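You operate a simulated robot arm through the tools that you are given. There is no shell and no other tool. Be economical: measure what you need, move in short steps, check, and stop when the job is done.

You run a simulated robot arm. Do the job below in one go: nothing can be reset, and whatever is moved stays where it is left.

JOB
Put one of the black pads from the top of the brown table on the shelf under the brown table. Then take the black cube and put it on the black slab. Then fetch the blue handled jug and set it on the thin grey slab. Then fetch the yellow block from the jar end of the bin bench and set it on the shelf under the bin bench. Then take the orange cup on the kneader end of the bin bench and put it away on the roller bench beside the white cabinet. Then take the thick cream ring on the kneader end of the bin bench and put it away on the blue bench behind the slotted frame. Then take the steel block with the largest size on its label from the top of the drawer chest and put it on the bench inside the corner fence. Then take the cream tape roll and put it on the steel plate. Then stack the numbered block labelled "No 57" from the middle of the plywood table on top of the numbered block labelled "No 27". Then put one of the brass plates from the middle of the plywood table on the deck of the trolley. Then take the yellow weight and leave it on the cream slab. Then fetch the narrow teal mould and set it on the thin black slab. Then pull the grey sliding lid open. The order counts. Set down upright: blue handled jug, orange cup, yellow weight.

It is judged by the outcome, as a careful person would: the job done as asked, and still so three seconds after it is handed in. It fails if anything else is knocked over, pushed out of place, dropped, spilled or broken. A push-on lid holds only when it is set on centred and level and pressed home; a screw cap is set on level and turned clockwise until tight.

ROBOT AND FRAMES
A 7-joint arm with a vacuum gripper on a trunk, on a base that drives. Base frame: it is fixed to the floor where the robot stands at the start and does not move with it; the origin is under the middle of the robot, x ahead of it, y to its left, z up; the surface under the hand at the start is at about z = 0.76. Lengths are in m, angles in degrees, forces in N, time in s.
With the tool pointing down near the work surface it reaches from about 0.1 to 0.62 m from the robot's upright axis, wherever it stands. Its first joint turns from -69.0 to 172.0 degrees. Places, roughly: bench inside the corner fence (19x15 cm) [-4.28, -0.34, 0.8]; black cube (5x5x5 cm) [-1.7, -0.4, 0.8]; black pad (5x5x2 cm) [0.5, 0.3, 0.8]; black slab (14x10x1 cm) [0.8, 0.4, 0.8]; blue bench behind the slotted frame (52x16 cm) [-2.72, 1.96, 0.8]; blue handled jug [-9, 1.25, 0.75]; brass plate (6x10x2 cm) [-6.1, -4.2, 0.8]; cream slab (14x10x1 cm) [-5.1, -6.9, 0.8]; cream tape roll (8x8x3 cm) [-4, 1.9, 0.3]; deck of the trolley [-4.5, -2.2, 0.3]; grey sliding lid [0.5, 0.2, 0.8]; narrow teal mould [-3.75, -6.25, 0.75]; numbered block [-5.75, -4.25, 0.75]; orange cup (7x7x9 cm) [-9.1, -0.2, 0.8]; roller bench beside the white cabinet [-6.7, -0.5, 0.8]; shelf under the bin bench [-9.1, 0.6, 0.3]; shelf under the brown table [0.7, -0.7, 0.2]; steel block [-5.25, -0.25, 1]; steel plate (13x10x1 cm) [-4.8, -0.2, 0.8]; thick cream ring (6x6x4 cm) [-9.1, -0.3, 0.8]; thin black slab (15x12x2 cm) [-3.4, -6.3, 0.9]; thin grey slab (15x12x2 cm) [-4.9, -0.4, 0.8]; yellow block [-9, 1.5, 0.75]; yellow weight (7x7x8 cm) [-5.5, -4.7, 0.8]. Payload 1.06 kg.
Tool frame: the origin (TCP) lies in the middle of the cups' lips, and z points out of the cups. The gripper has 1 cup of 0.024 m across, covering 0.024 by 0.024 m (tool x, y); the bellows give 0.008 m. With the vacuum on, a cup seals on a smooth face that it is pressed against (1 to 4 N); it does not hold porous or soft things. The pull reaches 23 N.
Orientation is that of the tool frame in the base frame, as a unit quaternion [x, y, z, w]. With the cups facing straight down, the tool's x points along the base's -x, its y along +y and its z along -z.

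CONTROLS
- The arm moves only by the tool servo_tool. Its argument "commands" is a list of rows, each a list of 7 numbers: the vacuum: 1 switches it on, 0 off, then the shift along the tool's x, y, z in m, then the turn, a rotation vector about the tool's x, y, z in rad. In form: [[vac, tx, ty, tz, wx, wy, wz], ...]. A call has 1 to 12 rows; each row is the pose to reach, as a shift and turn from the pose commanded when the call began, along the tool's axes at that moment. Rows are played at 5 a second. More than 0.05 m and 8.6 degrees between two rows, or a gripper value outside its range, and nothing of the call is played. A pose out of reach is approached as far as the arm can. The call stops where the force on the tool passes 40 N (or 10 N more than at its start, if that is more) or the arm is blocked; 0.2 s more then pass. The pull builds up within a second once a cup has sealed. Time passes only in rows, and 0.2 s behind the last, so rows that repeat a pose give it time. The reply holds the time, the measured pose of the TCP, the force on the tool along the base axes and the pull of the vacuum, in the units named above and with some noise, with the torque about the TCP (base axes, N m) and any sound that the robot's microphone picked up.
- Cameras (640 x 400 px; columns grow to the right, rows downward): "scene" is now at [0.1839, -0.0015, 1.203]; the picture's right is [-0.00, -1.00, 0.00], its down [-0.41, 0.00, -0.91] and it looks along [0.91, -0.00, -0.41] (base axes); focal length 214 px, centre (320, 200). "wrist" rides on the gripper at [0.078, 0.019, -0.096] in the tool frame; the picture's right is [-0.23, 0.97, 0.00], its down [-0.71, -0.17, -0.69] and it looks along [-0.67, -0.16, 0.73] (tool axes); focal length 243 px, centre (320, 200). There is no depth. A picture from a camera that has moved, and an enlarged one, comes with that camera's place and axes in the base frame and with its lens.
- grab_frame(camera): a new picture of that camera. No time passes.
- move_column(by): slides the trunk up (or, below 0, down) by that many m; the arm and the scene camera ride with it, the base frame stays. It gives what a move gives, with no picture.
- drive_base(legs): drives the robot by 1 to 6 legs, each [ahead, left, turn to the left] in m, m and degrees, along the robot's own axes; the way and the turn of a leg run together, so that a leg with both is an arc; at most 1.5 m and 180 degrees a leg. The arm and the cameras ride along, it lands a little off, and it stops where it bumps. It gives what a move gives.
- pan_tilt(pan, tilt): turns the head with the scene camera to pan (to the left, within 80 degrees either way) and tilt (down, from -29 to 69), counted from straight ahead of the robot. It gives what a move gives.
- enlarge(camera, box): a new picture of the part [left, top, right, bottom] of that camera's present view, enlarged. No time passes.
- job_done(): hands the job in; it is judged then, once.

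Work in short steps. Places have to be worked out from the pictures, the camera data and where the tool is seen: move nearer, look again, correct. Check each grasp and each placing, and mend what went wrong. You have 577 turns and 360 pictures in all, those below and enlarged ones among them. Switch the vacuum off and draw the arm clear of the work before you hand the job in, unless the task says otherwise.

The tools are called after ">>>" by a JSON object that holds its "api" and its "payload". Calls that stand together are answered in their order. servo_tool: Moves the arm, as the interface text tells. Its arguments: {"type":"object","properties":{"commands":{"type":"array"}},"required":["commands"]} The other tools are called the same way: move_column (by) slides the trunk up or down; drive_base (legs) drives the base; pan_tilt (pan, tilt) turns the head that bears the scene camera; grab_frame (camera) takes a picture; enlarge (camera, box) takes an enlarged picture of a part of a camera's view; job_done () hands the job in.

At the start:

```text
time: 0.0
position: [0.3298, 0.066, 1.0814]
tool_rot: [0.0, 1.0, 0.001, -0.001]
ft_force: [-0.6, 0.5, -0.7]
moment: [-0.01, 0.04, -0.04]
pull: 0.0
trunk travel left (down, up): [-0.35, 0.142]
robot x, y, heading: [0.0008, -0.0007, 0.0]
head pan, tilt: [-0.2, 24.0]
```

scene: 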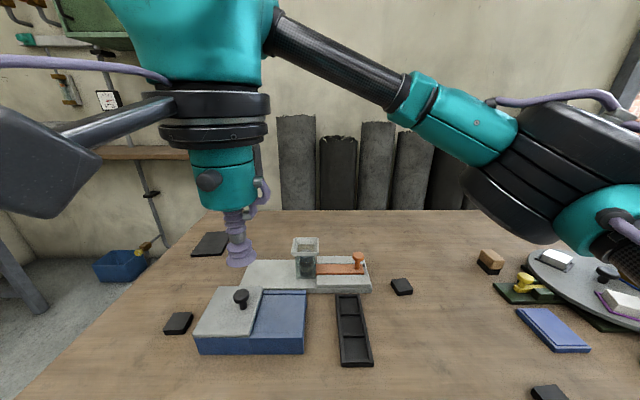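
wrist: 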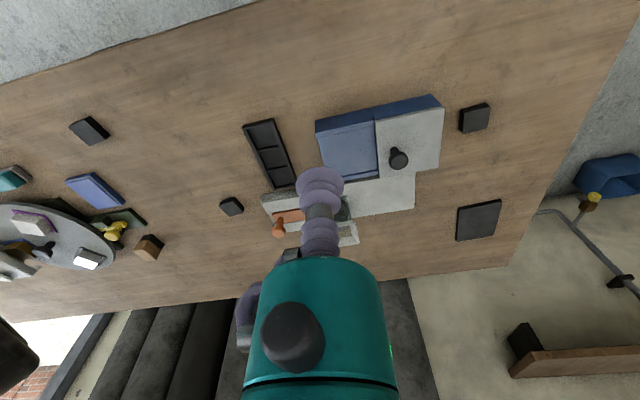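

The pads, slab and lid box are visible in front of me. I look to the right and low for the shelf under the table.

>>> {"api": "pan_tilt", "payload": {"pan": -50, "tilt": 45}}

>>> {"api": "grab_frame", "payload": {"camera": "scene"}}

```text
time: 1.2
position: [0.3303, 0.0658, 1.0831]
tool_rot: [0.0, 1.0, 0.0, 0.0]
ft_force: [0.7, 0.2, -0.4]
moment: [0.0, 0.02, 0.05]
pull: 0.1
trunk travel left (down, up): [-0.35, 0.142]
robot x, y, heading: [-0.0004, -0.0002, -0.1]
head pan, tilt: [-50.0, 45.0]
```

```text
357 pictures are left
camera scene: at [0.1438, -0.0634, 1.1709], right [-0.77, -0.64, 0.0], down [-0.45, 0.54, -0.71], along [0.46, -0.54, -0.71], focal length 214 px, centre (320, 200)
```

scene: 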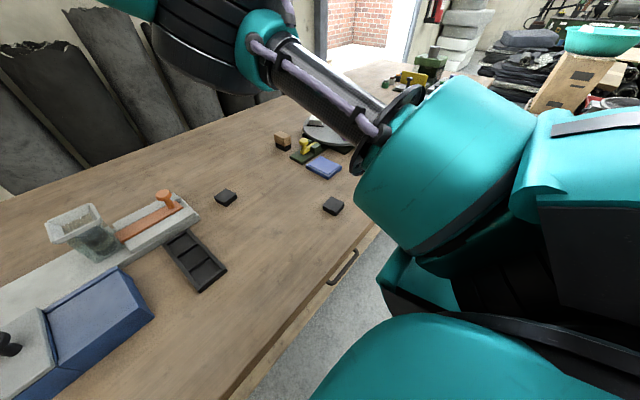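

Arm blocks the view. I go to the near-left pad (≈0.493, 0.303) first, moving high.

>>> {"api": "servo_tool", "payload": {"commands": [[0, -0.027, 0.039, 0, 0, 0, 0], [0, -0.054, 0.078, 0, 0, 0, 0], [0, -0.081, 0.117, 0, 0, 0, 0], [0, -0.108, 0.156, 0, 0, 0, 0], [0, -0.135, 0.195, 0, 0, 0, 0], [0, -0.163, 0.237, 0, 0, 0, 0], [0, -0.163, 0.237, 0.05, 0, 0, 0], [0, -0.163, 0.237, 0.1, 0, 0, 0], [0, -0.163, 0.237, 0.15, 0, 0, 0], [0, -0.163, 0.237, 0.18, 0, 0, 0], [0, -0.163, 0.237, 0.18, 0, 0, 0]]}}

>>> {"api": "grab_frame", "payload": {"camera": "wrist"}}

>>> {"api": "pan_tilt", "payload": {"pan": 0, "tilt": 40}}

>>> {"api": "grab_frame", "payload": {"camera": "scene"}}

```text
refused: row 6 steps farther than a row can; nothing moved
```

```text
356 pictures are left
camera wrist: at [0.2521, 0.0858, 1.1778], right [0.23, 0.97, 0.0], down [0.71, -0.17, 0.69], along [0.67, -0.16, -0.73], focal length 243 px, centre (320, 200)
```

wrist: 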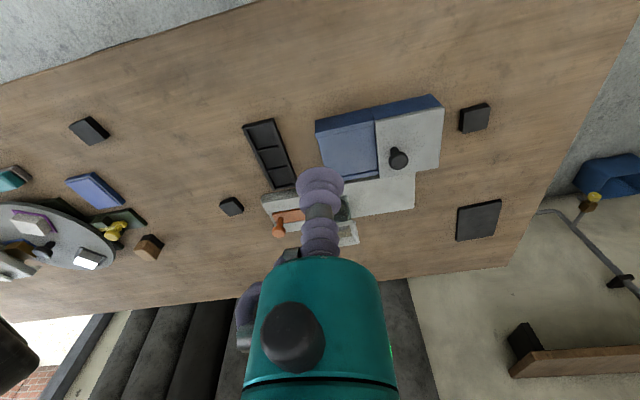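

```text
time: 2.4
position: [0.3305, 0.0661, 1.0815]
tool_rot: [0.001, 1.0, 0.0, 0.0]
ft_force: [0.2, -0.1, 0.5]
moment: [-0.01, -0.01, 0.0]
pull: 0.1
trunk travel left (down, up): [-0.35, 0.142]
robot x, y, heading: [0.0004, -0.0011, -0.1]
head pan, tilt: [0.0, 40.0]
```

```text
355 pictures are left
camera scene: at [0.1765, -0.0012, 1.1781], right [0.0, -1.0, 0.0], down [-0.64, 0.0, -0.77], along [0.77, 0.0, -0.64], focal length 214 px, centre (320, 200)
```

scene: 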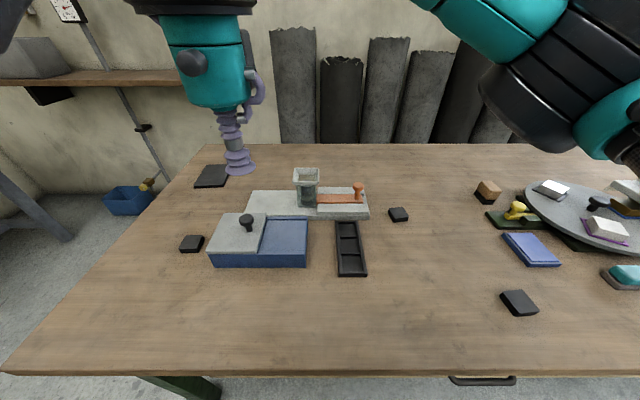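

Pad 1 refined to (0.497, 0.299). Move above it with shorter rows.

>>> {"api": "servo_tool", "payload": {"commands": [[0, -0.025, 0.035, 0, 0, 0, 0], [0, -0.05, 0.07, 0, 0, 0, 0], [0, -0.075, 0.105, 0, 0, 0, 0], [0, -0.1, 0.14, 0, 0, 0, 0], [0, -0.125, 0.175, 0, 0, 0, 0], [0, -0.146, 0.205, 0, 0, 0, 0], [0, -0.166, 0.233, 0, 0, 0, 0], [0, -0.166, 0.233, 0.045, 0, 0, 0], [0, -0.166, 0.233, 0.09, 0, 0, 0], [0, -0.166, 0.233, 0.135, 0, 0, 0], [0, -0.166, 0.233, 0.18, 0, 0, 0], [0, -0.166, 0.233, 0.22, 0, 0, 0]]}}

>>> {"api": "grab_frame", "payload": {"camera": "wrist"}}

>>> {"api": "grab_frame", "payload": {"camera": "scene"}}

```text
time: 5.0
position: [0.4853, 0.1889, 0.8991]
tool_rot: [0.001, 1.0, 0.0, 0.002]
ft_force: [-0.2, -0.4, -0.6]
moment: [-0.01, 0.0, -0.03]
pull: 0.1
out of reach, approached as far as the arm can: row 4, 5, 6, 7, 8, 9, 10, 11, 12
trunk travel left (down, up): [-0.35, 0.142]
robot x, y, heading: [0.0031, -0.0013, 0.0]
head pan, tilt: [0.0, 40.0]
```

```text
354 pictures are left
camera wrist: at [0.4062, 0.2087, 0.9943], right [0.24, 0.97, 0.0], down [0.71, -0.17, 0.69], along [0.67, -0.16, -0.73], focal length 243 px, centre (320, 200)
```

wrist: 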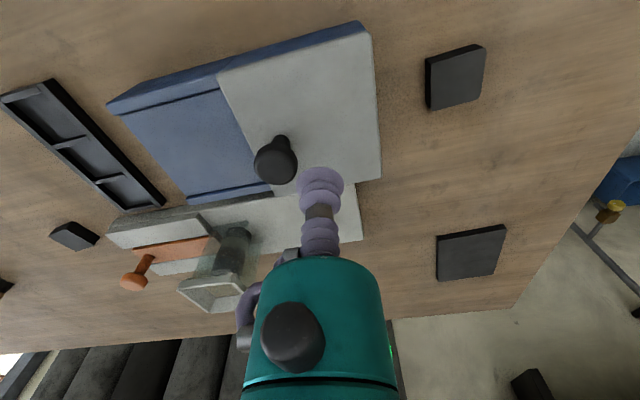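

```text
353 pictures are left
camera scene: at [0.1767, -0.0013, 1.1781], right [0.0, -1.0, 0.0], down [-0.64, 0.0, -0.77], along [0.77, 0.0, -0.64], focal length 214 px, centre (320, 200)
```

scene: 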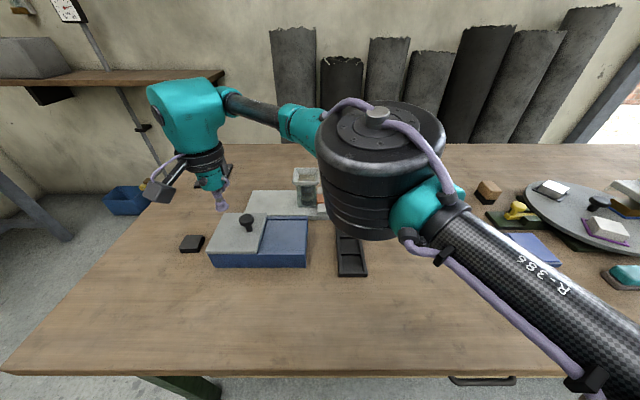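

The arm's axis evidently lies about 0.2 m right of the robot's middle. I shift the base 0.15 m left and look again.

>>> {"api": "drive_base", "payload": {"legs": [[0, 0.15, 0]]}}

>>> {"api": "grab_frame", "payload": {"camera": "wrist"}}

>>> {"api": "grab_frame", "payload": {"camera": "scene"}}

```text
time: 6.9
position: [0.4843, 0.3386, 0.8979]
tool_rot: [-0.002, 1.0, 0.0, 0.0]
ft_force: [-0.3, 0.3, 0.1]
moment: [-0.01, -0.01, -0.04]
pull: 0.0
trunk travel left (down, up): [-0.35, 0.142]
robot x, y, heading: [-0.0028, 0.15, 0.3]
head pan, tilt: [0.0, 40.0]
```

```text
352 pictures are left
camera wrist: at [0.405, 0.358, 0.9948], right [0.23, 0.97, 0.0], down [0.71, -0.17, 0.69], along [0.67, -0.16, -0.73], focal length 243 px, centre (320, 200)
```

wrist: 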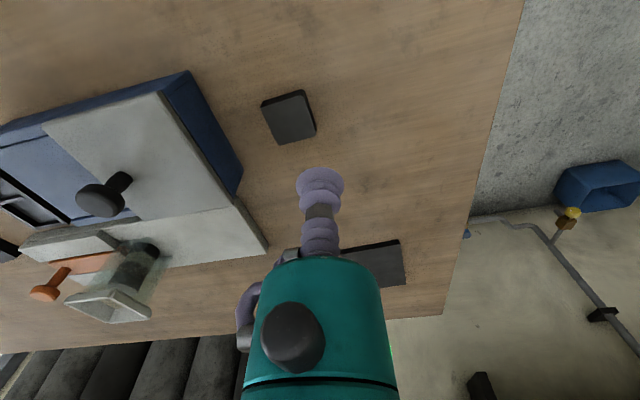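

```text
351 pictures are left
camera scene: at [0.1763, 0.1473, 1.1781], right [0.0, -1.0, 0.0], down [-0.64, 0.0, -0.77], along [0.77, 0.0, -0.64], focal length 214 px, centre (320, 200)
```

scene: 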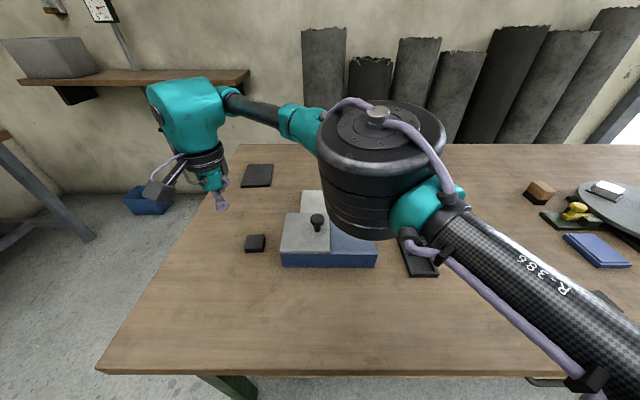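

Pad at about (0.496, 0.306) by both views. Move over it and lower to z≈0.82.

>>> {"api": "servo_tool", "payload": {"commands": [[0, -0.012, -0.033, 0, 0, 0, 0], [0, -0.012, -0.033, 0.04, 0, 0, 0], [0, -0.012, -0.033, 0.078, 0, 0, 0], [0, -0.012, -0.033, 0.078, 0, 0, 0]]}}

>>> {"api": "grab_frame", "payload": {"camera": "wrist"}}

```text
time: 7.9
position: [0.4968, 0.3043, 0.8203]
tool_rot: [-0.002, 1.0, 0.0, 0.002]
ft_force: [0.3, -0.6, 0.6]
moment: [-0.01, 0.02, 0.0]
pull: 0.2
trunk travel left (down, up): [-0.35, 0.142]
robot x, y, heading: [-0.0002, 0.1443, 0.1]
head pan, tilt: [0.0, 40.0]
```

```text
350 pictures are left
camera wrist: at [0.4182, 0.3237, 0.916], right [0.23, 0.97, 0.0], down [0.71, -0.17, 0.69], along [0.67, -0.16, -0.73], focal length 243 px, centre (320, 200)
```

wrist: 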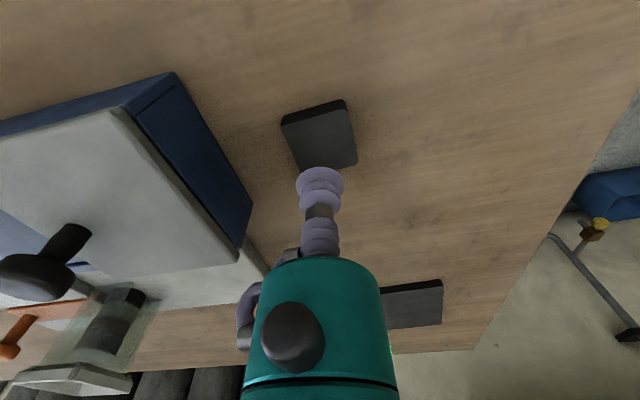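

Aligned within 3 mm. Descend with vacuum on.

>>> {"api": "servo_tool", "payload": {"commands": [[1, 0.002, 0.002, 0.02, 0, 0, 0], [1, 0.002, 0.002, 0.034, 0, 0, 0], [1, 0.002, 0.002, 0.04, 0, 0, 0], [1, 0.002, 0.002, 0.043, 0, 0, 0], [1, 0.002, 0.002, 0.043, 0, 0, 0]]}}

```text
time: 9.1
position: [0.4945, 0.3085, 0.7774]
tool_rot: [-0.002, 1.0, 0.0, 0.0]
ft_force: [0.3, -0.2, -0.7]
moment: [-0.02, 0.02, -0.01]
pull: 22.4
trunk travel left (down, up): [-0.35, 0.142]
robot x, y, heading: [-0.0, 0.1449, 0.3]
head pan, tilt: [0.0, 40.0]
```

Sealed. Lift and draw in.

>>> {"api": "servo_tool", "payload": {"commands": [[1, 0, 0, -0.02, 0, 0, 0], [1, 0, 0, -0.06, 0, 0, 0], [1, 0, 0, -0.1, 0, 0, 0], [1, 0, 0, -0.15, 0, 0, 0], [1, 0, 0, -0.2, 0, 0, 0], [1, 0, 0, -0.25, 0, 0, 0], [1, 0.04, -0.02, -0.25, 0, 0, 0], [1, 0.08, -0.04, -0.25, 0, 0, 0], [1, 0.12, -0.06, -0.25, 0, 0, 0], [1, 0.16, -0.08, -0.25, 0, 0, 0]]}}

>>> {"api": "pan_tilt", "payload": {"pan": -60, "tilt": 55}}

>>> {"api": "grab_frame", "payload": {"camera": "scene"}}

```text
time: 11.3
position: [0.3332, 0.228, 1.0287]
tool_rot: [-0.001, 1.0, 0.0, 0.0]
ft_force: [0.5, -0.6, -0.6]
moment: [-0.04, 0.01, -0.01]
pull: 23.4
trunk travel left (down, up): [-0.35, 0.142]
robot x, y, heading: [-0.0033, 0.1459, 0.2]
head pan, tilt: [0.0, 40.0]
```

```text
time: 12.6
position: [0.3345, 0.2286, 1.027]
tool_rot: [-0.001, 1.0, 0.0, 0.001]
ft_force: [1.1, 0.3, -0.8]
moment: [-0.02, 0.05, -0.01]
pull: 23.0
trunk travel left (down, up): [-0.35, 0.142]
robot x, y, heading: [-0.0004, 0.1459, 0.0]
head pan, tilt: [-60.0, 55.0]
```

```text
349 pictures are left
camera scene: at [0.1276, 0.0845, 1.1574], right [-0.86, -0.5, 0.0], down [-0.41, 0.71, -0.57], along [0.29, -0.5, -0.82], focal length 214 px, centre (320, 200)
```

scene: 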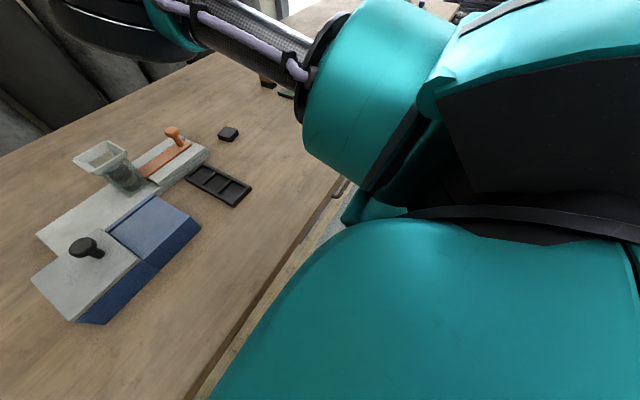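

I can't see under the table from here; back off and slide right, then look.

>>> {"api": "drive_base", "payload": {"legs": [[-0.5, 0, 0], [0, -0.75, 0]]}}

>>> {"api": "pan_tilt", "payload": {"pan": 0, "tilt": 40}}

>>> {"api": "grab_frame", "payload": {"camera": "scene"}}

```text
time: 22.1
position: [-0.1649, -0.5224, 1.0276]
tool_rot: [-0.004, 1.0, 0.0, -0.001]
ft_force: [0.4, -0.7, -0.2]
moment: [0.04, 0.01, 0.01]
pull: 23.2
trunk travel left (down, up): [-0.35, 0.142]
robot x, y, heading: [-0.5061, -0.6033, 0.6]
head pan, tilt: [-60.0, 55.0]
```

```text
time: 23.4
position: [-0.1665, -0.5228, 1.028]
tool_rot: [-0.004, 1.0, 0.0, 0.0]
ft_force: [0.3, 0.3, -0.3]
moment: [-0.01, 0.01, -0.04]
pull: 23.0
trunk travel left (down, up): [-0.35, 0.142]
robot x, y, heading: [-0.4985, -0.6009, 0.6]
head pan, tilt: [0.0, 40.0]
```

```text
348 pictures are left
camera scene: at [-0.3222, -0.6042, 1.1781], right [0.01, -1.0, 0.0], down [-0.64, 0.0, -0.77], along [0.77, 0.01, -0.64], focal length 214 px, centre (320, 200)
```

scene: 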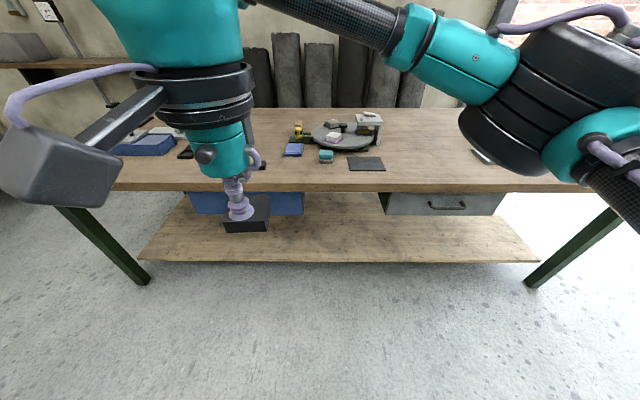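

The shelf's front edge is at x≈0.35, ~0.09 m behind the table edge, with a gap between the drawers. I lower the trunk here in free space and see how far down the tool gets.

>>> {"api": "move_column", "payload": {"by": -0.35}}

>>> {"api": "servo_tool", "payload": {"commands": [[1, 0, 0, 0.045, 0, 0, 0], [1, 0, 0, 0.09, 0, 0, 0], [1, 0, 0, 0.135, 0, 0, 0], [1, 0, 0, 0.18, 0, 0, 0], [1, 0, 0, 0.225, 0, 0, 0], [1, 0, 0, 0.27, 0, 0, 0], [1, 0, 0, 0.315, 0, 0, 0], [1, 0, 0, 0.36, 0, 0, 0], [1, 0, 0, 0.405, 0, 0, 0]]}}

>>> {"api": "grab_frame", "payload": {"camera": "scene"}}

>>> {"api": "grab_frame", "payload": {"camera": "wrist"}}

```text
time: 26.9
position: [-0.1628, -0.5209, 0.6777]
tool_rot: [0.002, 1.0, 0.0, -0.004]
ft_force: [-0.6, 0.3, 0.0]
moment: [0.04, 0.02, 0.02]
pull: 22.3
trunk travel left (down, up): [0.0, 0.492]
robot x, y, heading: [-0.4983, -0.6011, 0.8]
head pan, tilt: [0.0, 40.0]
```

```text
time: 27.5
position: [-0.1655, -0.5193, 0.6062]
tool_rot: [-0.003, 1.0, 0.009, -0.007]
ft_force: [7.3, -1.1, 0.8]
moment: [0.23, 0.98, 0.04]
pull: 23.1
trunk travel left (down, up): [0.0, 0.492]
robot x, y, heading: [-0.4961, -0.6037, 0.5]
head pan, tilt: [0.0, 40.0]
stopped in row 2: the force on the tool passed its limit at 111 N (the readings are from after the stop); the commanded pose is now the measured one
```

```text
347 pictures are left
camera scene: at [-0.2241, -0.6032, 0.8243], right [0.01, -1.0, 0.0], down [-0.64, -0.01, -0.77], along [0.77, 0.01, -0.64], focal length 214 px, centre (320, 200)
```

scene: 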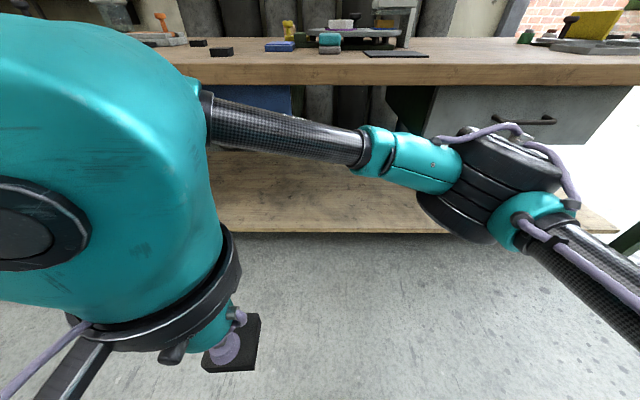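

```text
346 pictures are left
camera wrist: at [-0.243, -0.5023, 0.703], right [0.23, 0.97, 0.02], down [0.72, -0.18, 0.67], along [0.66, -0.14, -0.74], focal length 243 px, centre (320, 200)
```

wrist: 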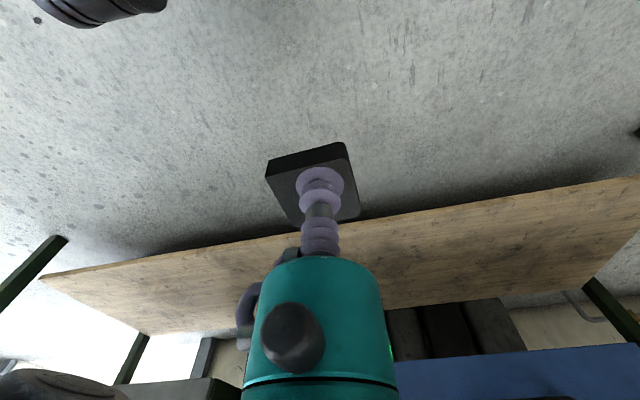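

Something on the arm (likely the camera bracket or wrist against my own body) blocked it. Raise slightly, reach farther forward, then try lowering.

>>> {"api": "servo_tool", "payload": {"commands": [[1, 0, 0, -0.04, 0, 0, 0], [1, -0.045, 0, -0.04, 0, 0, 0], [1, -0.09, 0, -0.04, 0, 0, 0], [1, -0.135, 0, -0.04, 0, 0, 0], [1, -0.18, 0, -0.04, 0, 0, 0], [1, -0.18, 0, 0.0, 0, 0, 0], [1, -0.18, 0, 0.045, 0, 0, 0], [1, -0.18, 0, 0.09, 0, 0, 0], [1, -0.18, 0, 0.135, 0, 0, 0], [1, -0.18, 0, 0.18, 0, 0, 0], [1, -0.18, 0, 0.225, 0, 0, 0]]}}

>>> {"api": "grab_frame", "payload": {"camera": "scene"}}

```text
time: 29.9
position: [0.0085, -0.5173, 0.3773]
tool_rot: [-0.004, 1.0, 0.01, -0.007]
ft_force: [0.0, -0.4, -1.1]
moment: [-0.03, 0.0, 0.01]
pull: 22.8
trunk travel left (down, up): [0.0, 0.492]
robot x, y, heading: [-0.495, -0.6025, 0.3]
head pan, tilt: [0.0, 40.0]
```

```text
345 pictures are left
camera scene: at [-0.2241, -0.6033, 0.8243], right [0.01, -1.0, 0.0], down [-0.64, -0.01, -0.77], along [0.77, 0.01, -0.64], focal length 214 px, centre (320, 200)
```

scene: 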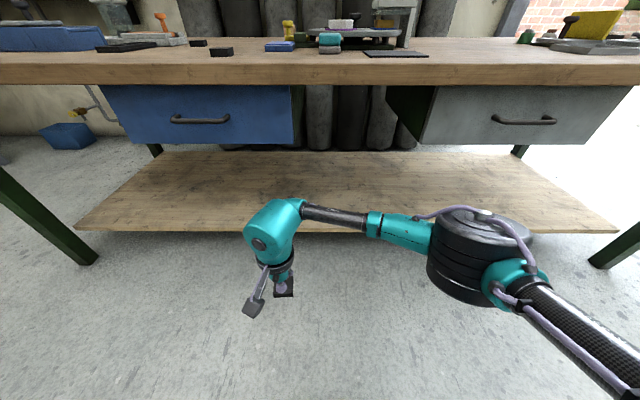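

It reaches low in front. Lower further to z≈0.25 and check the elbow height.

>>> {"api": "servo_tool", "payload": {"commands": [[1, 0, 0, 0.04, 0, 0, 0], [1, 0, 0, 0.08, 0, 0, 0], [1, 0, 0, 0.12, 0, 0, 0], [1, 0, 0, 0.12, 0, 0, 0]]}}

>>> {"api": "grab_frame", "payload": {"camera": "scene"}}

>>> {"api": "grab_frame", "payload": {"camera": "wrist"}}

```text
time: 30.9
position: [0.0096, -0.512, 0.259]
tool_rot: [-0.005, 1.0, 0.009, -0.007]
ft_force: [-1.0, 0.0, -1.8]
moment: [0.0, 0.01, 0.03]
pull: 23.1
trunk travel left (down, up): [0.0, 0.492]
robot x, y, heading: [-0.4993, -0.6028, 0.6]
head pan, tilt: [0.0, 40.0]
```

```text
344 pictures are left
camera scene: at [-0.224, -0.6033, 0.8243], right [0.01, -1.0, 0.0], down [-0.64, -0.01, -0.77], along [0.77, 0.01, -0.64], focal length 214 px, centre (320, 200)
```

scene: 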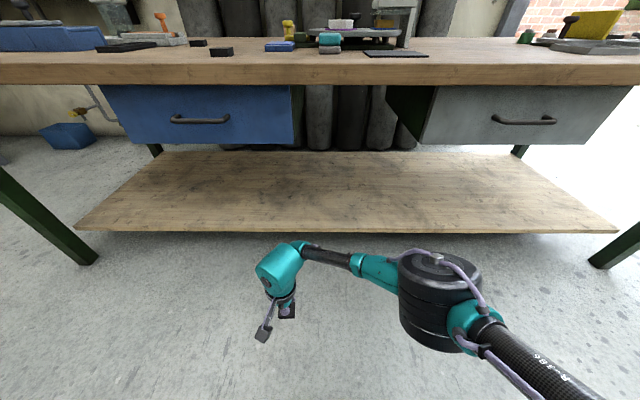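

```text
343 pictures are left
camera wrist: at [-0.0669, -0.4949, 0.3562], right [0.23, 0.97, 0.02], down [0.72, -0.18, 0.67], along [0.66, -0.14, -0.74], focal length 243 px, centre (320, 200)
```

wrist: 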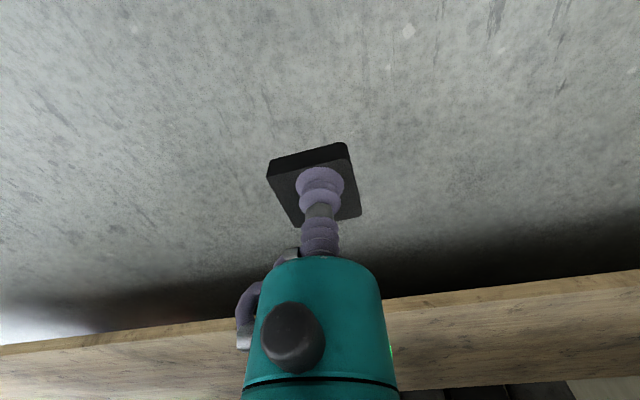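

Arm posture is low and clears the drawers. Stretch forward and right to y≈-0.70, then drive forward 0.37.

>>> {"api": "servo_tool", "payload": {"commands": [[1, -0.015, -0.04, 0, 0, 0, 0], [1, -0.03, -0.08, 0, 0, 0, 0], [1, -0.045, -0.12, 0, 0, 0, 0], [1, -0.06, -0.16, 0, 0, 0, 0], [1, -0.07, -0.185, 0, 0, 0, 0], [1, -0.07, -0.185, 0, 0, 0, 0]]}}

>>> {"api": "drive_base", "payload": {"legs": [[0.2, 0, 0]]}}

>>> {"api": "grab_frame", "payload": {"camera": "scene"}}

>>> {"api": "grab_frame", "payload": {"camera": "wrist"}}

```text
time: 32.3
position: [0.0821, -0.6972, 0.2535]
tool_rot: [-0.004, 1.0, 0.009, -0.006]
ft_force: [0.1, 0.3, 0.4]
moment: [0.01, -0.01, -0.02]
pull: 22.9
trunk travel left (down, up): [0.0, 0.492]
robot x, y, heading: [-0.5014, -0.6054, 0.8]
head pan, tilt: [0.0, 40.0]
```

```text
time: 33.9
position: [0.2815, -0.6936, 0.2539]
tool_rot: [-0.005, 1.0, 0.011, -0.007]
ft_force: [-0.2, 0.4, -0.1]
moment: [0.01, 0.01, -0.05]
pull: 23.0
trunk travel left (down, up): [0.0, 0.492]
robot x, y, heading: [-0.3014, -0.6021, 0.5]
head pan, tilt: [0.0, 40.0]
```

```text
342 pictures are left
camera scene: at [-0.0249, -0.6011, 0.8243], right [0.01, -1.0, 0.0], down [-0.64, -0.01, -0.77], along [0.77, 0.01, -0.64], focal length 214 px, centre (320, 200)
```

scene: 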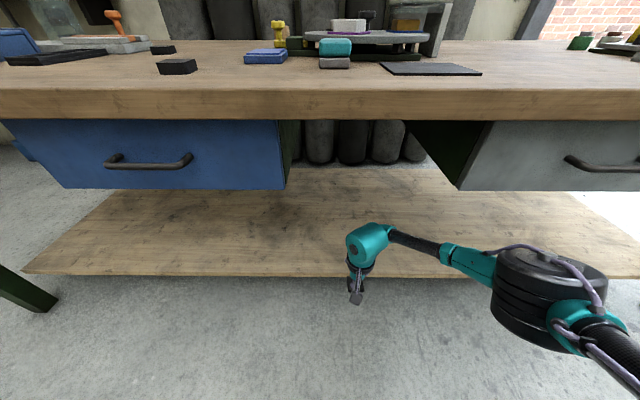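

```text
341 pictures are left
camera wrist: at [0.2041, -0.677, 0.3517], right [0.23, 0.97, 0.02], down [0.72, -0.18, 0.67], along [0.66, -0.14, -0.74], focal length 243 px, centre (320, 200)
```

wrist: 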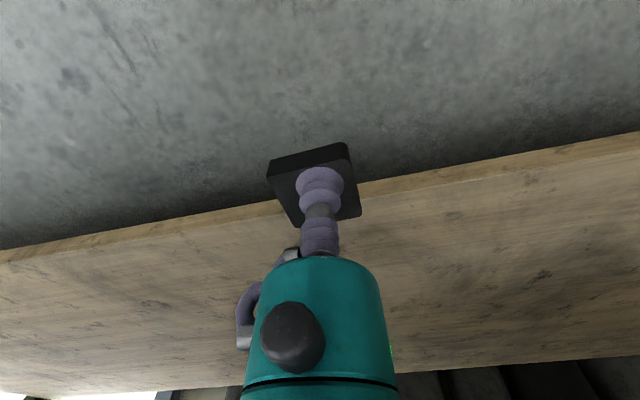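

Continue 0.17 m ahead under the table.

>>> {"api": "drive_base", "payload": {"legs": [[0.17, 0, 0]]}}

>>> {"api": "grab_frame", "payload": {"camera": "scene"}}

>>> {"api": "grab_frame", "payload": {"camera": "wrist"}}

```text
time: 35.3
position: [0.4128, -0.6967, 0.2478]
tool_rot: [-0.002, 1.0, 0.008, -0.015]
ft_force: [0.1, -0.3, 0.2]
moment: [0.02, -0.01, 0.02]
pull: 22.7
trunk travel left (down, up): [0.0, 0.492]
robot x, y, heading: [-0.1524, -0.6037, -0.0]
head pan, tilt: [0.0, 40.0]
stopped in leg 1: the robot was blocked; the commanded pose is now the measured one
```

```text
340 pictures are left
camera scene: at [0.1145, -0.5991, 0.8263], right [0.0, -1.0, 0.0], down [-0.64, 0.0, -0.77], along [0.77, 0.0, -0.64], focal length 214 px, centre (320, 200)
```

scene: 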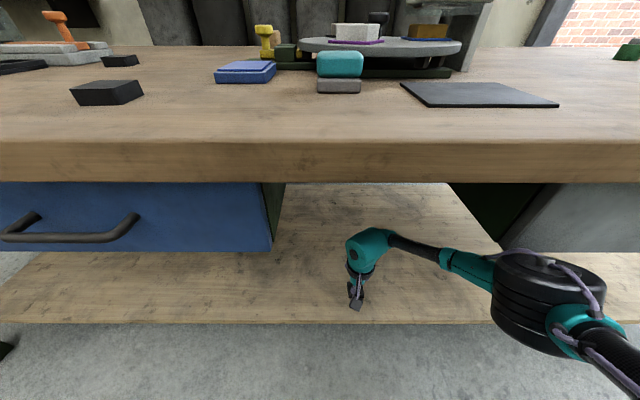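

```text
339 pictures are left
camera wrist: at [0.3376, -0.6786, 0.3474], right [0.23, 0.97, 0.01], down [0.73, -0.18, 0.66], along [0.64, -0.15, -0.75], focal length 243 px, centre (320, 200)
```

wrist: 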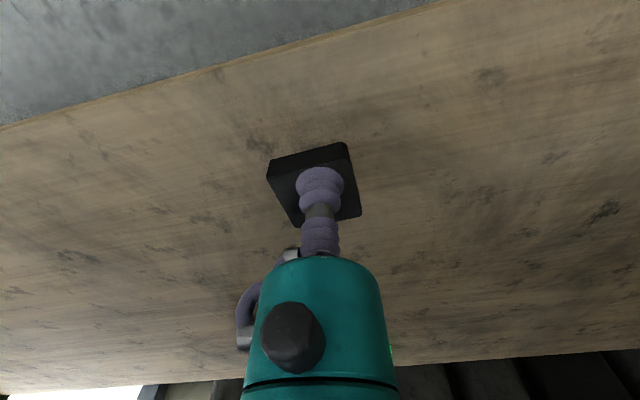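

Blocked slightly early, but the pad is over the shelf (x≈0.41, edge≈0.357). Lower gently.

>>> {"api": "servo_tool", "payload": {"commands": [[1, -0.01, 0, 0.015, 0, 0, 0], [1, -0.015, 0, 0.03, 0, 0, 0], [1, -0.015, 0, 0.04, 0, 0, 0], [1, -0.015, 0, 0.046, 0, 0, 0], [1, -0.015, 0, 0.046, 0, 0, 0]]}}

>>> {"api": "grab_frame", "payload": {"camera": "wrist"}}

```text
time: 36.5
position: [0.4286, -0.6948, 0.1989]
tool_rot: [-0.003, 1.0, 0.009, -0.018]
ft_force: [-4.7, 0.7, 12.5]
moment: [-0.12, -0.24, -0.06]
pull: 23.1
trunk travel left (down, up): [0.0, 0.492]
robot x, y, heading: [-0.1515, -0.5979, 0.0]
head pan, tilt: [0.0, 40.0]
```

```text
338 pictures are left
camera wrist: at [0.354, -0.6774, 0.2975], right [0.23, 0.97, 0.01], down [0.73, -0.18, 0.66], along [0.64, -0.14, -0.75], focal length 243 px, centre (320, 200)
```

wrist: 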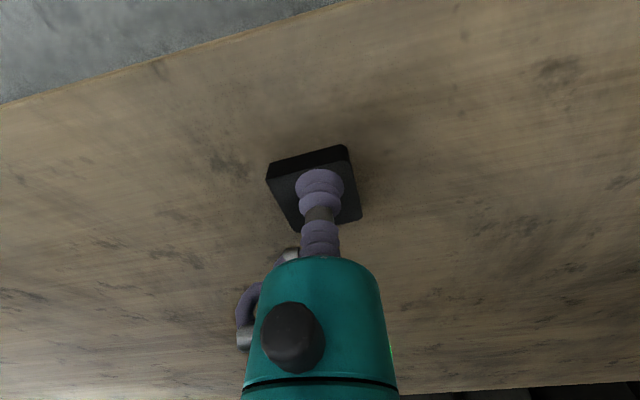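

Contact (12 N). Release and lift.

>>> {"api": "servo_tool", "payload": {"commands": [[0, 0, 0, -0.003, 0, 0, 0], [0, 0, 0, -0.003, 0, 0, 0], [0, 0, 0, -0.003, 0, 0, 0], [0, 0, 0, -0.006, 0, 0, 0], [0, 0, 0, -0.02, 0, 0, 0], [0, 0, 0, -0.05, 0, 0, 0]]}}

>>> {"api": "grab_frame", "payload": {"camera": "wrist"}}

```text
time: 37.9
position: [0.4237, -0.6921, 0.238]
tool_rot: [-0.007, 1.0, 0.007, -0.026]
ft_force: [0.4, 0.8, 1.0]
moment: [-0.01, 0.01, -0.02]
pull: 0.1
trunk travel left (down, up): [0.0, 0.492]
robot x, y, heading: [-0.1541, -0.6018, 0.3]
head pan, tilt: [0.0, 40.0]
```

```text
337 pictures are left
camera wrist: at [0.3507, -0.6753, 0.3395], right [0.22, 0.97, 0.0], down [0.74, -0.17, 0.65], along [0.63, -0.14, -0.76], focal length 243 px, centre (320, 200)
```

wrist: 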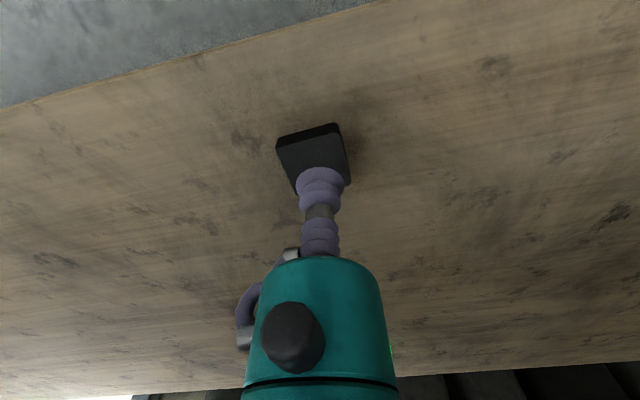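

Pad is on the shelf. Back out, correct the slight tool tilt, raise the trunk and look around toward the black cube.

>>> {"api": "drive_base", "payload": {"legs": [[-0.45, 0, 0]]}}

>>> {"api": "servo_tool", "payload": {"commands": [[0, 0, 0, -0.04, 0, -0.05, 0.014], [0, 0, 0, -0.08, 0, -0.05, 0.014], [0, 0, 0, -0.12, 0, -0.05, 0.014], [0, 0, 0, -0.16, 0, -0.05, 0.014], [0, 0, 0, -0.2, 0, -0.05, 0.014], [0, 0, 0, -0.24, 0, -0.05, 0.014], [0, 0, 0, -0.28, 0, -0.05, 0.014], [0, 0, 0, -0.32, 0, -0.05, 0.014], [0, 0, 0, -0.36, 0, -0.05, 0.014]]}}

>>> {"api": "move_column", "payload": {"by": 0.45}}

>>> {"api": "pan_tilt", "payload": {"pan": 80, "tilt": 25}}

>>> {"api": "grab_frame", "payload": {"camera": "scene"}}

```text
time: 40.6
position: [-0.0287, -0.697, 0.2447]
tool_rot: [-0.004, 1.0, 0.007, -0.019]
ft_force: [1.2, 0.3, 0.5]
moment: [0.01, 0.01, 0.0]
pull: 0.1
trunk travel left (down, up): [0.0, 0.492]
robot x, y, heading: [-0.6166, -0.6054, 0.4]
head pan, tilt: [0.0, 40.0]
```

```text
time: 42.6
position: [-0.0138, -0.7033, 0.6074]
tool_rot: [0.002, 1.0, 0.007, 0.007]
ft_force: [-0.6, -0.3, 0.5]
moment: [0.03, 0.04, -0.01]
pull: 0.1
trunk travel left (down, up): [0.0, 0.492]
robot x, y, heading: [-0.6142, -0.6014, 0.4]
head pan, tilt: [0.0, 40.0]
```

```text
refused: 0.45 is not a number from -0.4 to 0.4
```

```text
time: 44.2
position: [-0.0144, -0.7018, 0.6046]
tool_rot: [0.002, 1.0, 0.007, 0.006]
ft_force: [0.0, 0.2, -0.2]
moment: [0.01, 0.0, 0.0]
pull: 0.0
trunk travel left (down, up): [0.0, 0.492]
robot x, y, heading: [-0.6121, -0.6008, 0.3]
head pan, tilt: [80.0, 25.0]
```

```text
336 pictures are left
camera scene: at [-0.408, -0.5117, 0.8476], right [0.99, -0.17, 0.0], down [-0.07, -0.42, -0.91], along [0.15, 0.89, -0.42], focal length 214 px, centre (320, 200)
```

scene: 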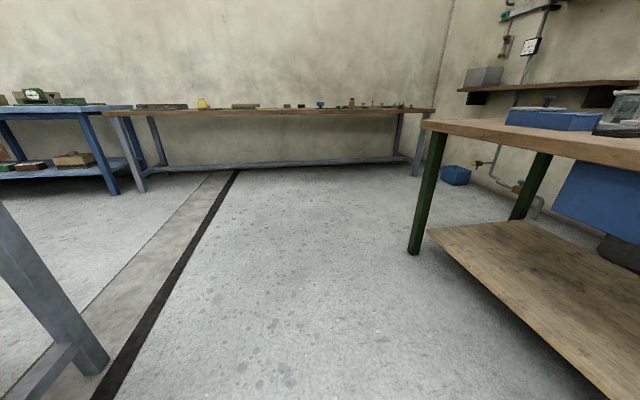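

Raise the trunk, tuck the tool in.

>>> {"api": "move_column", "payload": {"by": 0.4}}

>>> {"api": "servo_tool", "payload": {"commands": [[0, 0.035, 0.03, 0, 0.01, 0.01, 0], [0, 0.07, 0.06, 0, 0.014, 0.014, 0], [0, 0.105, 0.09, 0, 0.014, 0.014, 0], [0, 0.14, 0.12, 0, 0.014, 0.014, 0], [0, 0.175, 0.15, 0, 0.014, 0.014, 0], [0, 0.21, 0.16, 0, 0.014, 0.014, 0], [0, 0.24, 0.17, 0, 0.014, 0.014, 0]]}}

>>> {"api": "drive_base", "payload": {"legs": [[-0.15, 0, 90]]}}

>>> {"api": "pan_tilt", "payload": {"pan": 70, "tilt": 25}}

>>> {"api": "grab_frame", "payload": {"camera": "scene"}}

```text
time: 48.0
position: [-0.0148, -0.7014, 1.0039]
tool_rot: [0.002, 1.0, 0.008, 0.005]
ft_force: [-0.1, 0.8, 0.2]
moment: [0.0, 0.0, -0.01]
pull: 0.1
trunk travel left (down, up): [-0.4, 0.092]
robot x, y, heading: [-0.6117, -0.6029, 0.4]
head pan, tilt: [80.0, 25.0]
```

```text
time: 49.6
position: [-0.2559, -0.5289, 1.0066]
tool_rot: [0.002, 1.0, 0.001, -0.001]
ft_force: [-0.3, -0.3, -0.7]
moment: [0.01, -0.03, 0.02]
pull: 0.1
trunk travel left (down, up): [-0.4, 0.092]
robot x, y, heading: [-0.6149, -0.6036, 0.5]
head pan, tilt: [80.0, 25.0]
```

```text
time: 53.8
position: [-0.7829, -0.3404, 1.0055]
tool_rot: [-0.706, 0.708, 0.0, -0.002]
ft_force: [0.5, 0.6, 0.6]
moment: [0.04, -0.01, -0.02]
pull: 0.0
trunk travel left (down, up): [-0.4, 0.092]
robot x, y, heading: [-0.7073, -0.6987, 90.6]
head pan, tilt: [80.0, 25.0]
```

```text
time: 54.6
position: [-0.7812, -0.3396, 1.0049]
tool_rot: [-0.706, 0.708, 0.001, -0.001]
ft_force: [-0.3, 0.1, 0.4]
moment: [0.02, 0.02, 0.0]
pull: 0.0
trunk travel left (down, up): [-0.4, 0.092]
robot x, y, heading: [-0.7036, -0.6976, 90.5]
head pan, tilt: [70.0, 25.0]
```

```text
335 pictures are left
camera scene: at [-0.7938, -0.5945, 1.2555], right [0.33, 0.94, 0.0], down [0.4, -0.14, -0.91], along [-0.85, 0.3, -0.42], focal length 214 px, centre (320, 200)
```

scene: 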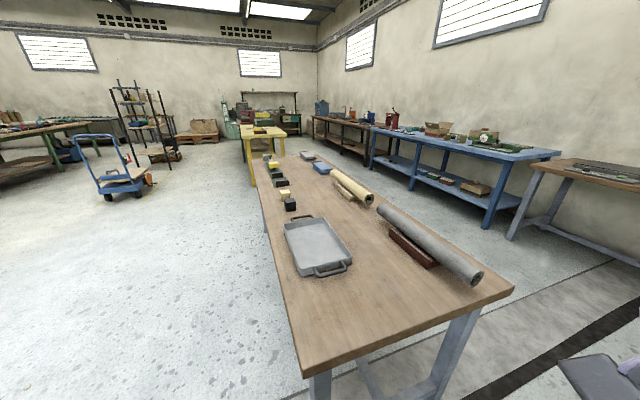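

The black cube should be the nearest dark one at (290,204). Enlarge to check.

>>> {"api": "enlarge", "payload": {"camera": "scene", "box": [240, 140, 380, 228]}}

```text
4.55 times, centred on (310, 184) of scene
camera zoom: at [-0.7938, -0.5945, 1.2555], right [0.33, 0.94, 0.0], down [0.4, -0.14, -0.91], along [-0.85, 0.3, -0.42], focal length 975 px, centre (366, 273)
```

zoom: 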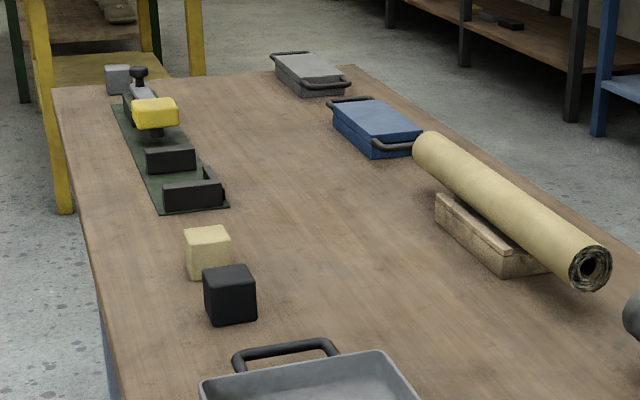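

The cube is at ≈(-1.73,-0.42); table edge y≈-0.55. Drive alongside: back to y≈-0.84 then left to x≈-1.8.

>>> {"api": "drive_base", "payload": {"legs": [[-0.14, 0, 0], [0, 1.08, 0]]}}

>>> {"api": "pan_tilt", "payload": {"pan": 0, "tilt": 45}}

>>> {"api": "grab_frame", "payload": {"camera": "scene"}}

>>> {"api": "grab_frame", "payload": {"camera": "wrist"}}

```text
time: 65.4
position: [-1.8765, -0.4979, 1.006]
tool_rot: [0.71, -0.705, -0.001, 0.001]
ft_force: [0.1, -0.5, 0.2]
moment: [-0.02, 0.02, -0.04]
pull: 0.1
trunk travel left (down, up): [-0.4, 0.092]
robot x, y, heading: [-1.7995, -0.8594, 90.9]
head pan, tilt: [70.0, 25.0]
```

```text
time: 66.8
position: [-1.8764, -0.499, 1.0064]
tool_rot: [0.71, -0.704, 0.0, 0.001]
ft_force: [-0.6, -0.3, -0.1]
moment: [-0.01, 0.01, 0.02]
pull: 0.0
trunk travel left (down, up): [-0.4, 0.092]
robot x, y, heading: [-1.8004, -0.8562, 91.3]
head pan, tilt: [0.0, 45.0]
```

```text
333 pictures are left
camera scene: at [-1.8007, -0.7014, 1.2249], right [1.0, 0.02, 0.0], down [0.01, -0.71, -0.71], along [-0.01, 0.71, -0.71], focal length 214 px, centre (320, 200)
```

scene: 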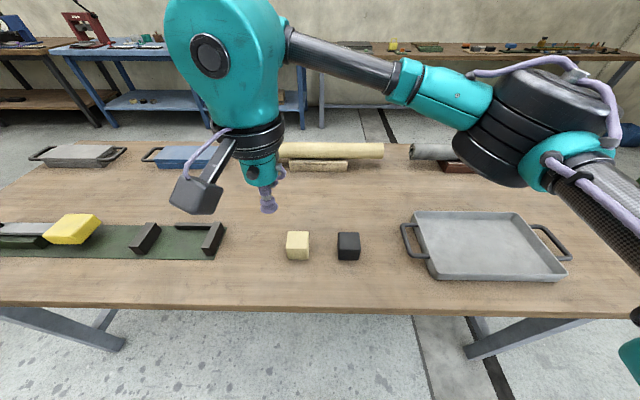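

```text
332 pictures are left
camera wrist: at [-1.8948, -0.5756, 1.1023], right [-0.97, 0.23, 0.0], down [0.17, 0.71, 0.68], along [0.15, 0.67, -0.73], focal length 243 px, centre (320, 200)
```

wrist: 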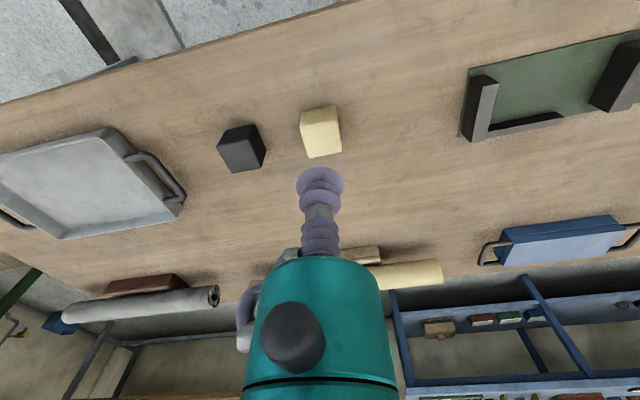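

Black cube ≈(-1.738,-0.412), top ≈0.81. Move above to z≈0.86.

>>> {"api": "servo_tool", "payload": {"commands": [[0, -0.022, -0.035, 0, 0, 0, 0], [0, -0.044, -0.07, 0, 0, 0, 0], [0, -0.066, -0.105, 0, 0, 0, 0], [0, -0.087, -0.138, 0, 0, 0, 0], [0, -0.087, -0.138, 0.045, 0, 0, 0], [0, -0.087, -0.138, 0.09, 0, 0, 0], [0, -0.087, -0.138, 0.135, 0, 0, 0], [0, -0.087, -0.138, 0.15, 0, 0, 0], [0, -0.087, -0.138, 0.15, 0, 0, 0]]}}

>>> {"api": "grab_frame", "payload": {"camera": "wrist"}}

>>> {"api": "grab_frame", "payload": {"camera": "scene"}}

```text
time: 68.8
position: [-1.7408, -0.4101, 0.8559]
tool_rot: [0.709, -0.705, 0.0, 0.001]
ft_force: [0.2, 1.0, -0.6]
moment: [0.0, 0.0, 0.01]
pull: 0.1
trunk travel left (down, up): [-0.4, 0.092]
robot x, y, heading: [-1.7964, -0.8552, 91.1]
head pan, tilt: [0.0, 45.0]
```

```text
331 pictures are left
camera wrist: at [-1.7585, -0.4886, 0.9515], right [-0.97, 0.23, 0.0], down [0.17, 0.71, 0.68], along [0.16, 0.67, -0.73], focal length 243 px, centre (320, 200)
```

wrist: 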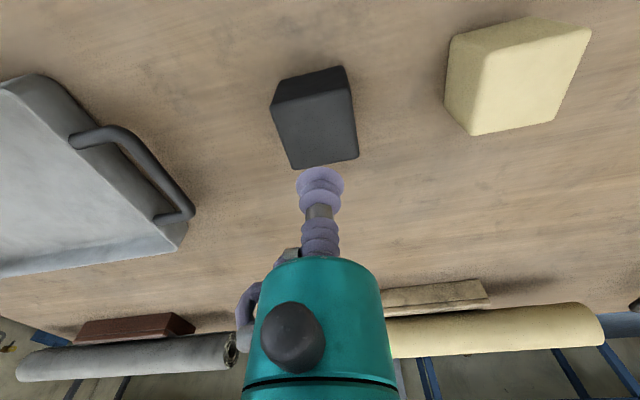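

```text
330 pictures are left
camera scene: at [-1.8006, -0.7014, 1.2249], right [1.0, 0.02, 0.0], down [0.01, -0.71, -0.71], along [-0.01, 0.71, -0.71], focal length 214 px, centre (320, 200)
```

scene: 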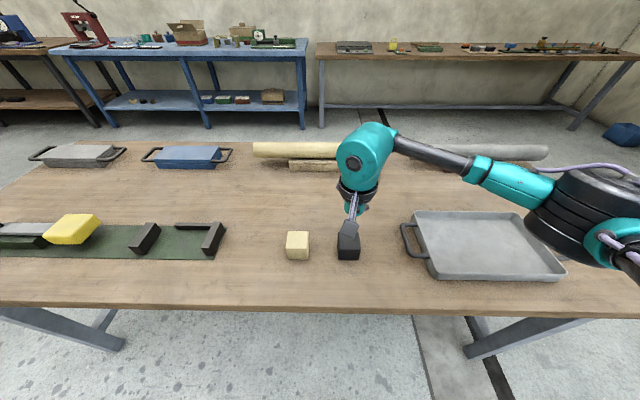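

Shift 7 mm toward me and descend with vacuum.

>>> {"api": "servo_tool", "payload": {"commands": [[1, 0.007, 0, 0.025, 0, 0, 0], [1, 0.007, 0, 0.04, 0, 0, 0], [1, 0.007, 0, 0.046, 0, 0, 0], [1, 0.007, 0, 0.049, 0, 0, 0], [1, 0.007, 0, 0.049, 0, 0, 0]]}}

```text
time: 70.0
position: [-1.7395, -0.4178, 0.808]
tool_rot: [0.709, -0.705, -0.001, 0.001]
ft_force: [1.4, -1.6, 17.1]
moment: [0.01, -0.02, 0.03]
pull: 23.1
trunk travel left (down, up): [-0.4, 0.092]
robot x, y, heading: [-1.7965, -0.8555, 91.3]
head pan, tilt: [0.0, 45.0]
```

Cube held. Lift and tuck, then drive around to the left end of the brown table.

>>> {"api": "servo_tool", "payload": {"commands": [[1, 0, 0, -0.03, 0, 0, 0], [1, 0, 0, -0.07, 0, 0, 0], [1, 0, 0, -0.11, 0, 0, 0], [1, 0, 0, -0.15, 0, 0, 0], [1, 0, 0, -0.2, 0, 0, 0], [1, 0.04, 0.025, -0.2, 0, 0, 0], [1, 0.08, 0.05, -0.2, 0, 0, 0], [1, 0.11, 0.07, -0.2, 0, 0, 0]]}}

>>> {"api": "drive_base", "payload": {"legs": [[-0.1, 0, 0], [0, -1.4, 0], [1.5, 0, 0], [0.35, 0, 0]]}}

>>> {"api": "pan_tilt", "payload": {"pan": -60, "tilt": 35}}

>>> {"api": "grab_frame", "payload": {"camera": "scene"}}

```text
time: 71.8
position: [-1.8081, -0.53, 1.008]
tool_rot: [0.709, -0.705, 0.001, 0.001]
ft_force: [0.1, 0.7, -1.0]
moment: [-0.02, -0.02, 0.0]
pull: 23.0
trunk travel left (down, up): [-0.4, 0.092]
robot x, y, heading: [-1.798, -0.8522, 91.2]
head pan, tilt: [0.0, 45.0]
```

```text
time: 93.7
position: [-0.5007, 1.2529, 1.0074]
tool_rot: [0.717, -0.697, 0.001, 0.002]
ft_force: [-1.0, 1.1, -0.6]
moment: [0.06, -0.03, 0.03]
pull: 22.7
trunk travel left (down, up): [-0.4, 0.092]
robot x, y, heading: [-0.4832, 0.9242, 92.1]
head pan, tilt: [0.0, 45.0]
```

```text
time: 95.0
position: [-0.5009, 1.2525, 1.0074]
tool_rot: [0.718, -0.697, 0.0, 0.001]
ft_force: [1.2, -0.1, -0.9]
moment: [0.02, -0.03, -0.01]
pull: 23.0
trunk travel left (down, up): [-0.4, 0.092]
robot x, y, heading: [-0.4838, 0.9272, 92.1]
head pan, tilt: [-60.0, 35.0]
```

```text
329 pictures are left
camera scene: at [-0.4126, 1.046, 1.2397], right [0.54, -0.84, 0.0], down [-0.48, -0.31, -0.82], along [0.69, 0.44, -0.57], focal length 214 px, centre (320, 200)
```

scene: 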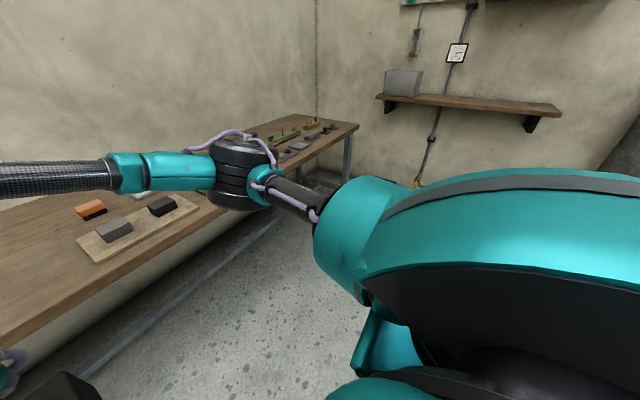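

Room is clear. Turn to face -y and slide along +x to the left end of the brown table.

>>> {"api": "drive_base", "payload": {"legs": [[0, 0, 178], [0, 0.8, 0]]}}

>>> {"api": "pan_tilt", "payload": {"pan": 30, "tilt": 35}}

>>> {"api": "grab_frame", "payload": {"camera": "scene"}}

```text
time: 109.8
position: [0.3447, 0.6199, 1.0068]
tool_rot: [0.701, 0.713, 0.001, 0.001]
ft_force: [-0.2, -0.7, -1.3]
moment: [0.0, 0.04, 0.02]
pull: 23.0
trunk travel left (down, up): [-0.4, 0.092]
robot x, y, heading: [0.335, 0.9465, -88.5]
head pan, tilt: [-60.0, 35.0]
```

```text
time: 111.5
position: [0.3455, 0.6195, 1.0077]
tool_rot: [0.702, 0.713, 0.001, 0.001]
ft_force: [0.8, 0.0, -1.3]
moment: [-0.02, 0.01, -0.04]
pull: 23.1
trunk travel left (down, up): [-0.4, 0.092]
robot x, y, heading: [0.3332, 0.9481, -88.6]
head pan, tilt: [30.0, 35.0]
```

```text
328 pictures are left
camera scene: at [0.3823, 0.7963, 1.2397], right [-0.85, -0.52, 0.0], down [-0.3, 0.49, -0.82], along [0.43, -0.7, -0.57], focal length 214 px, centre (320, 200)
```

scene: 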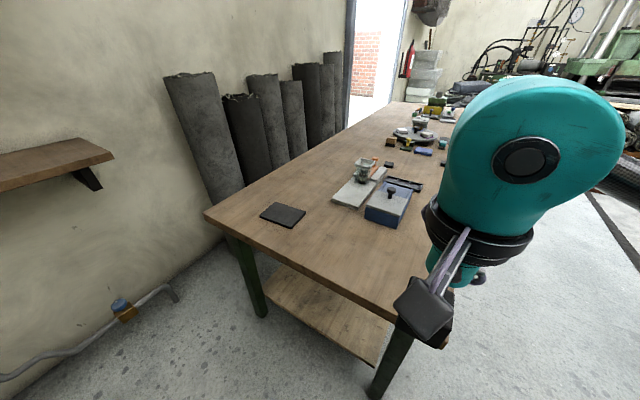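

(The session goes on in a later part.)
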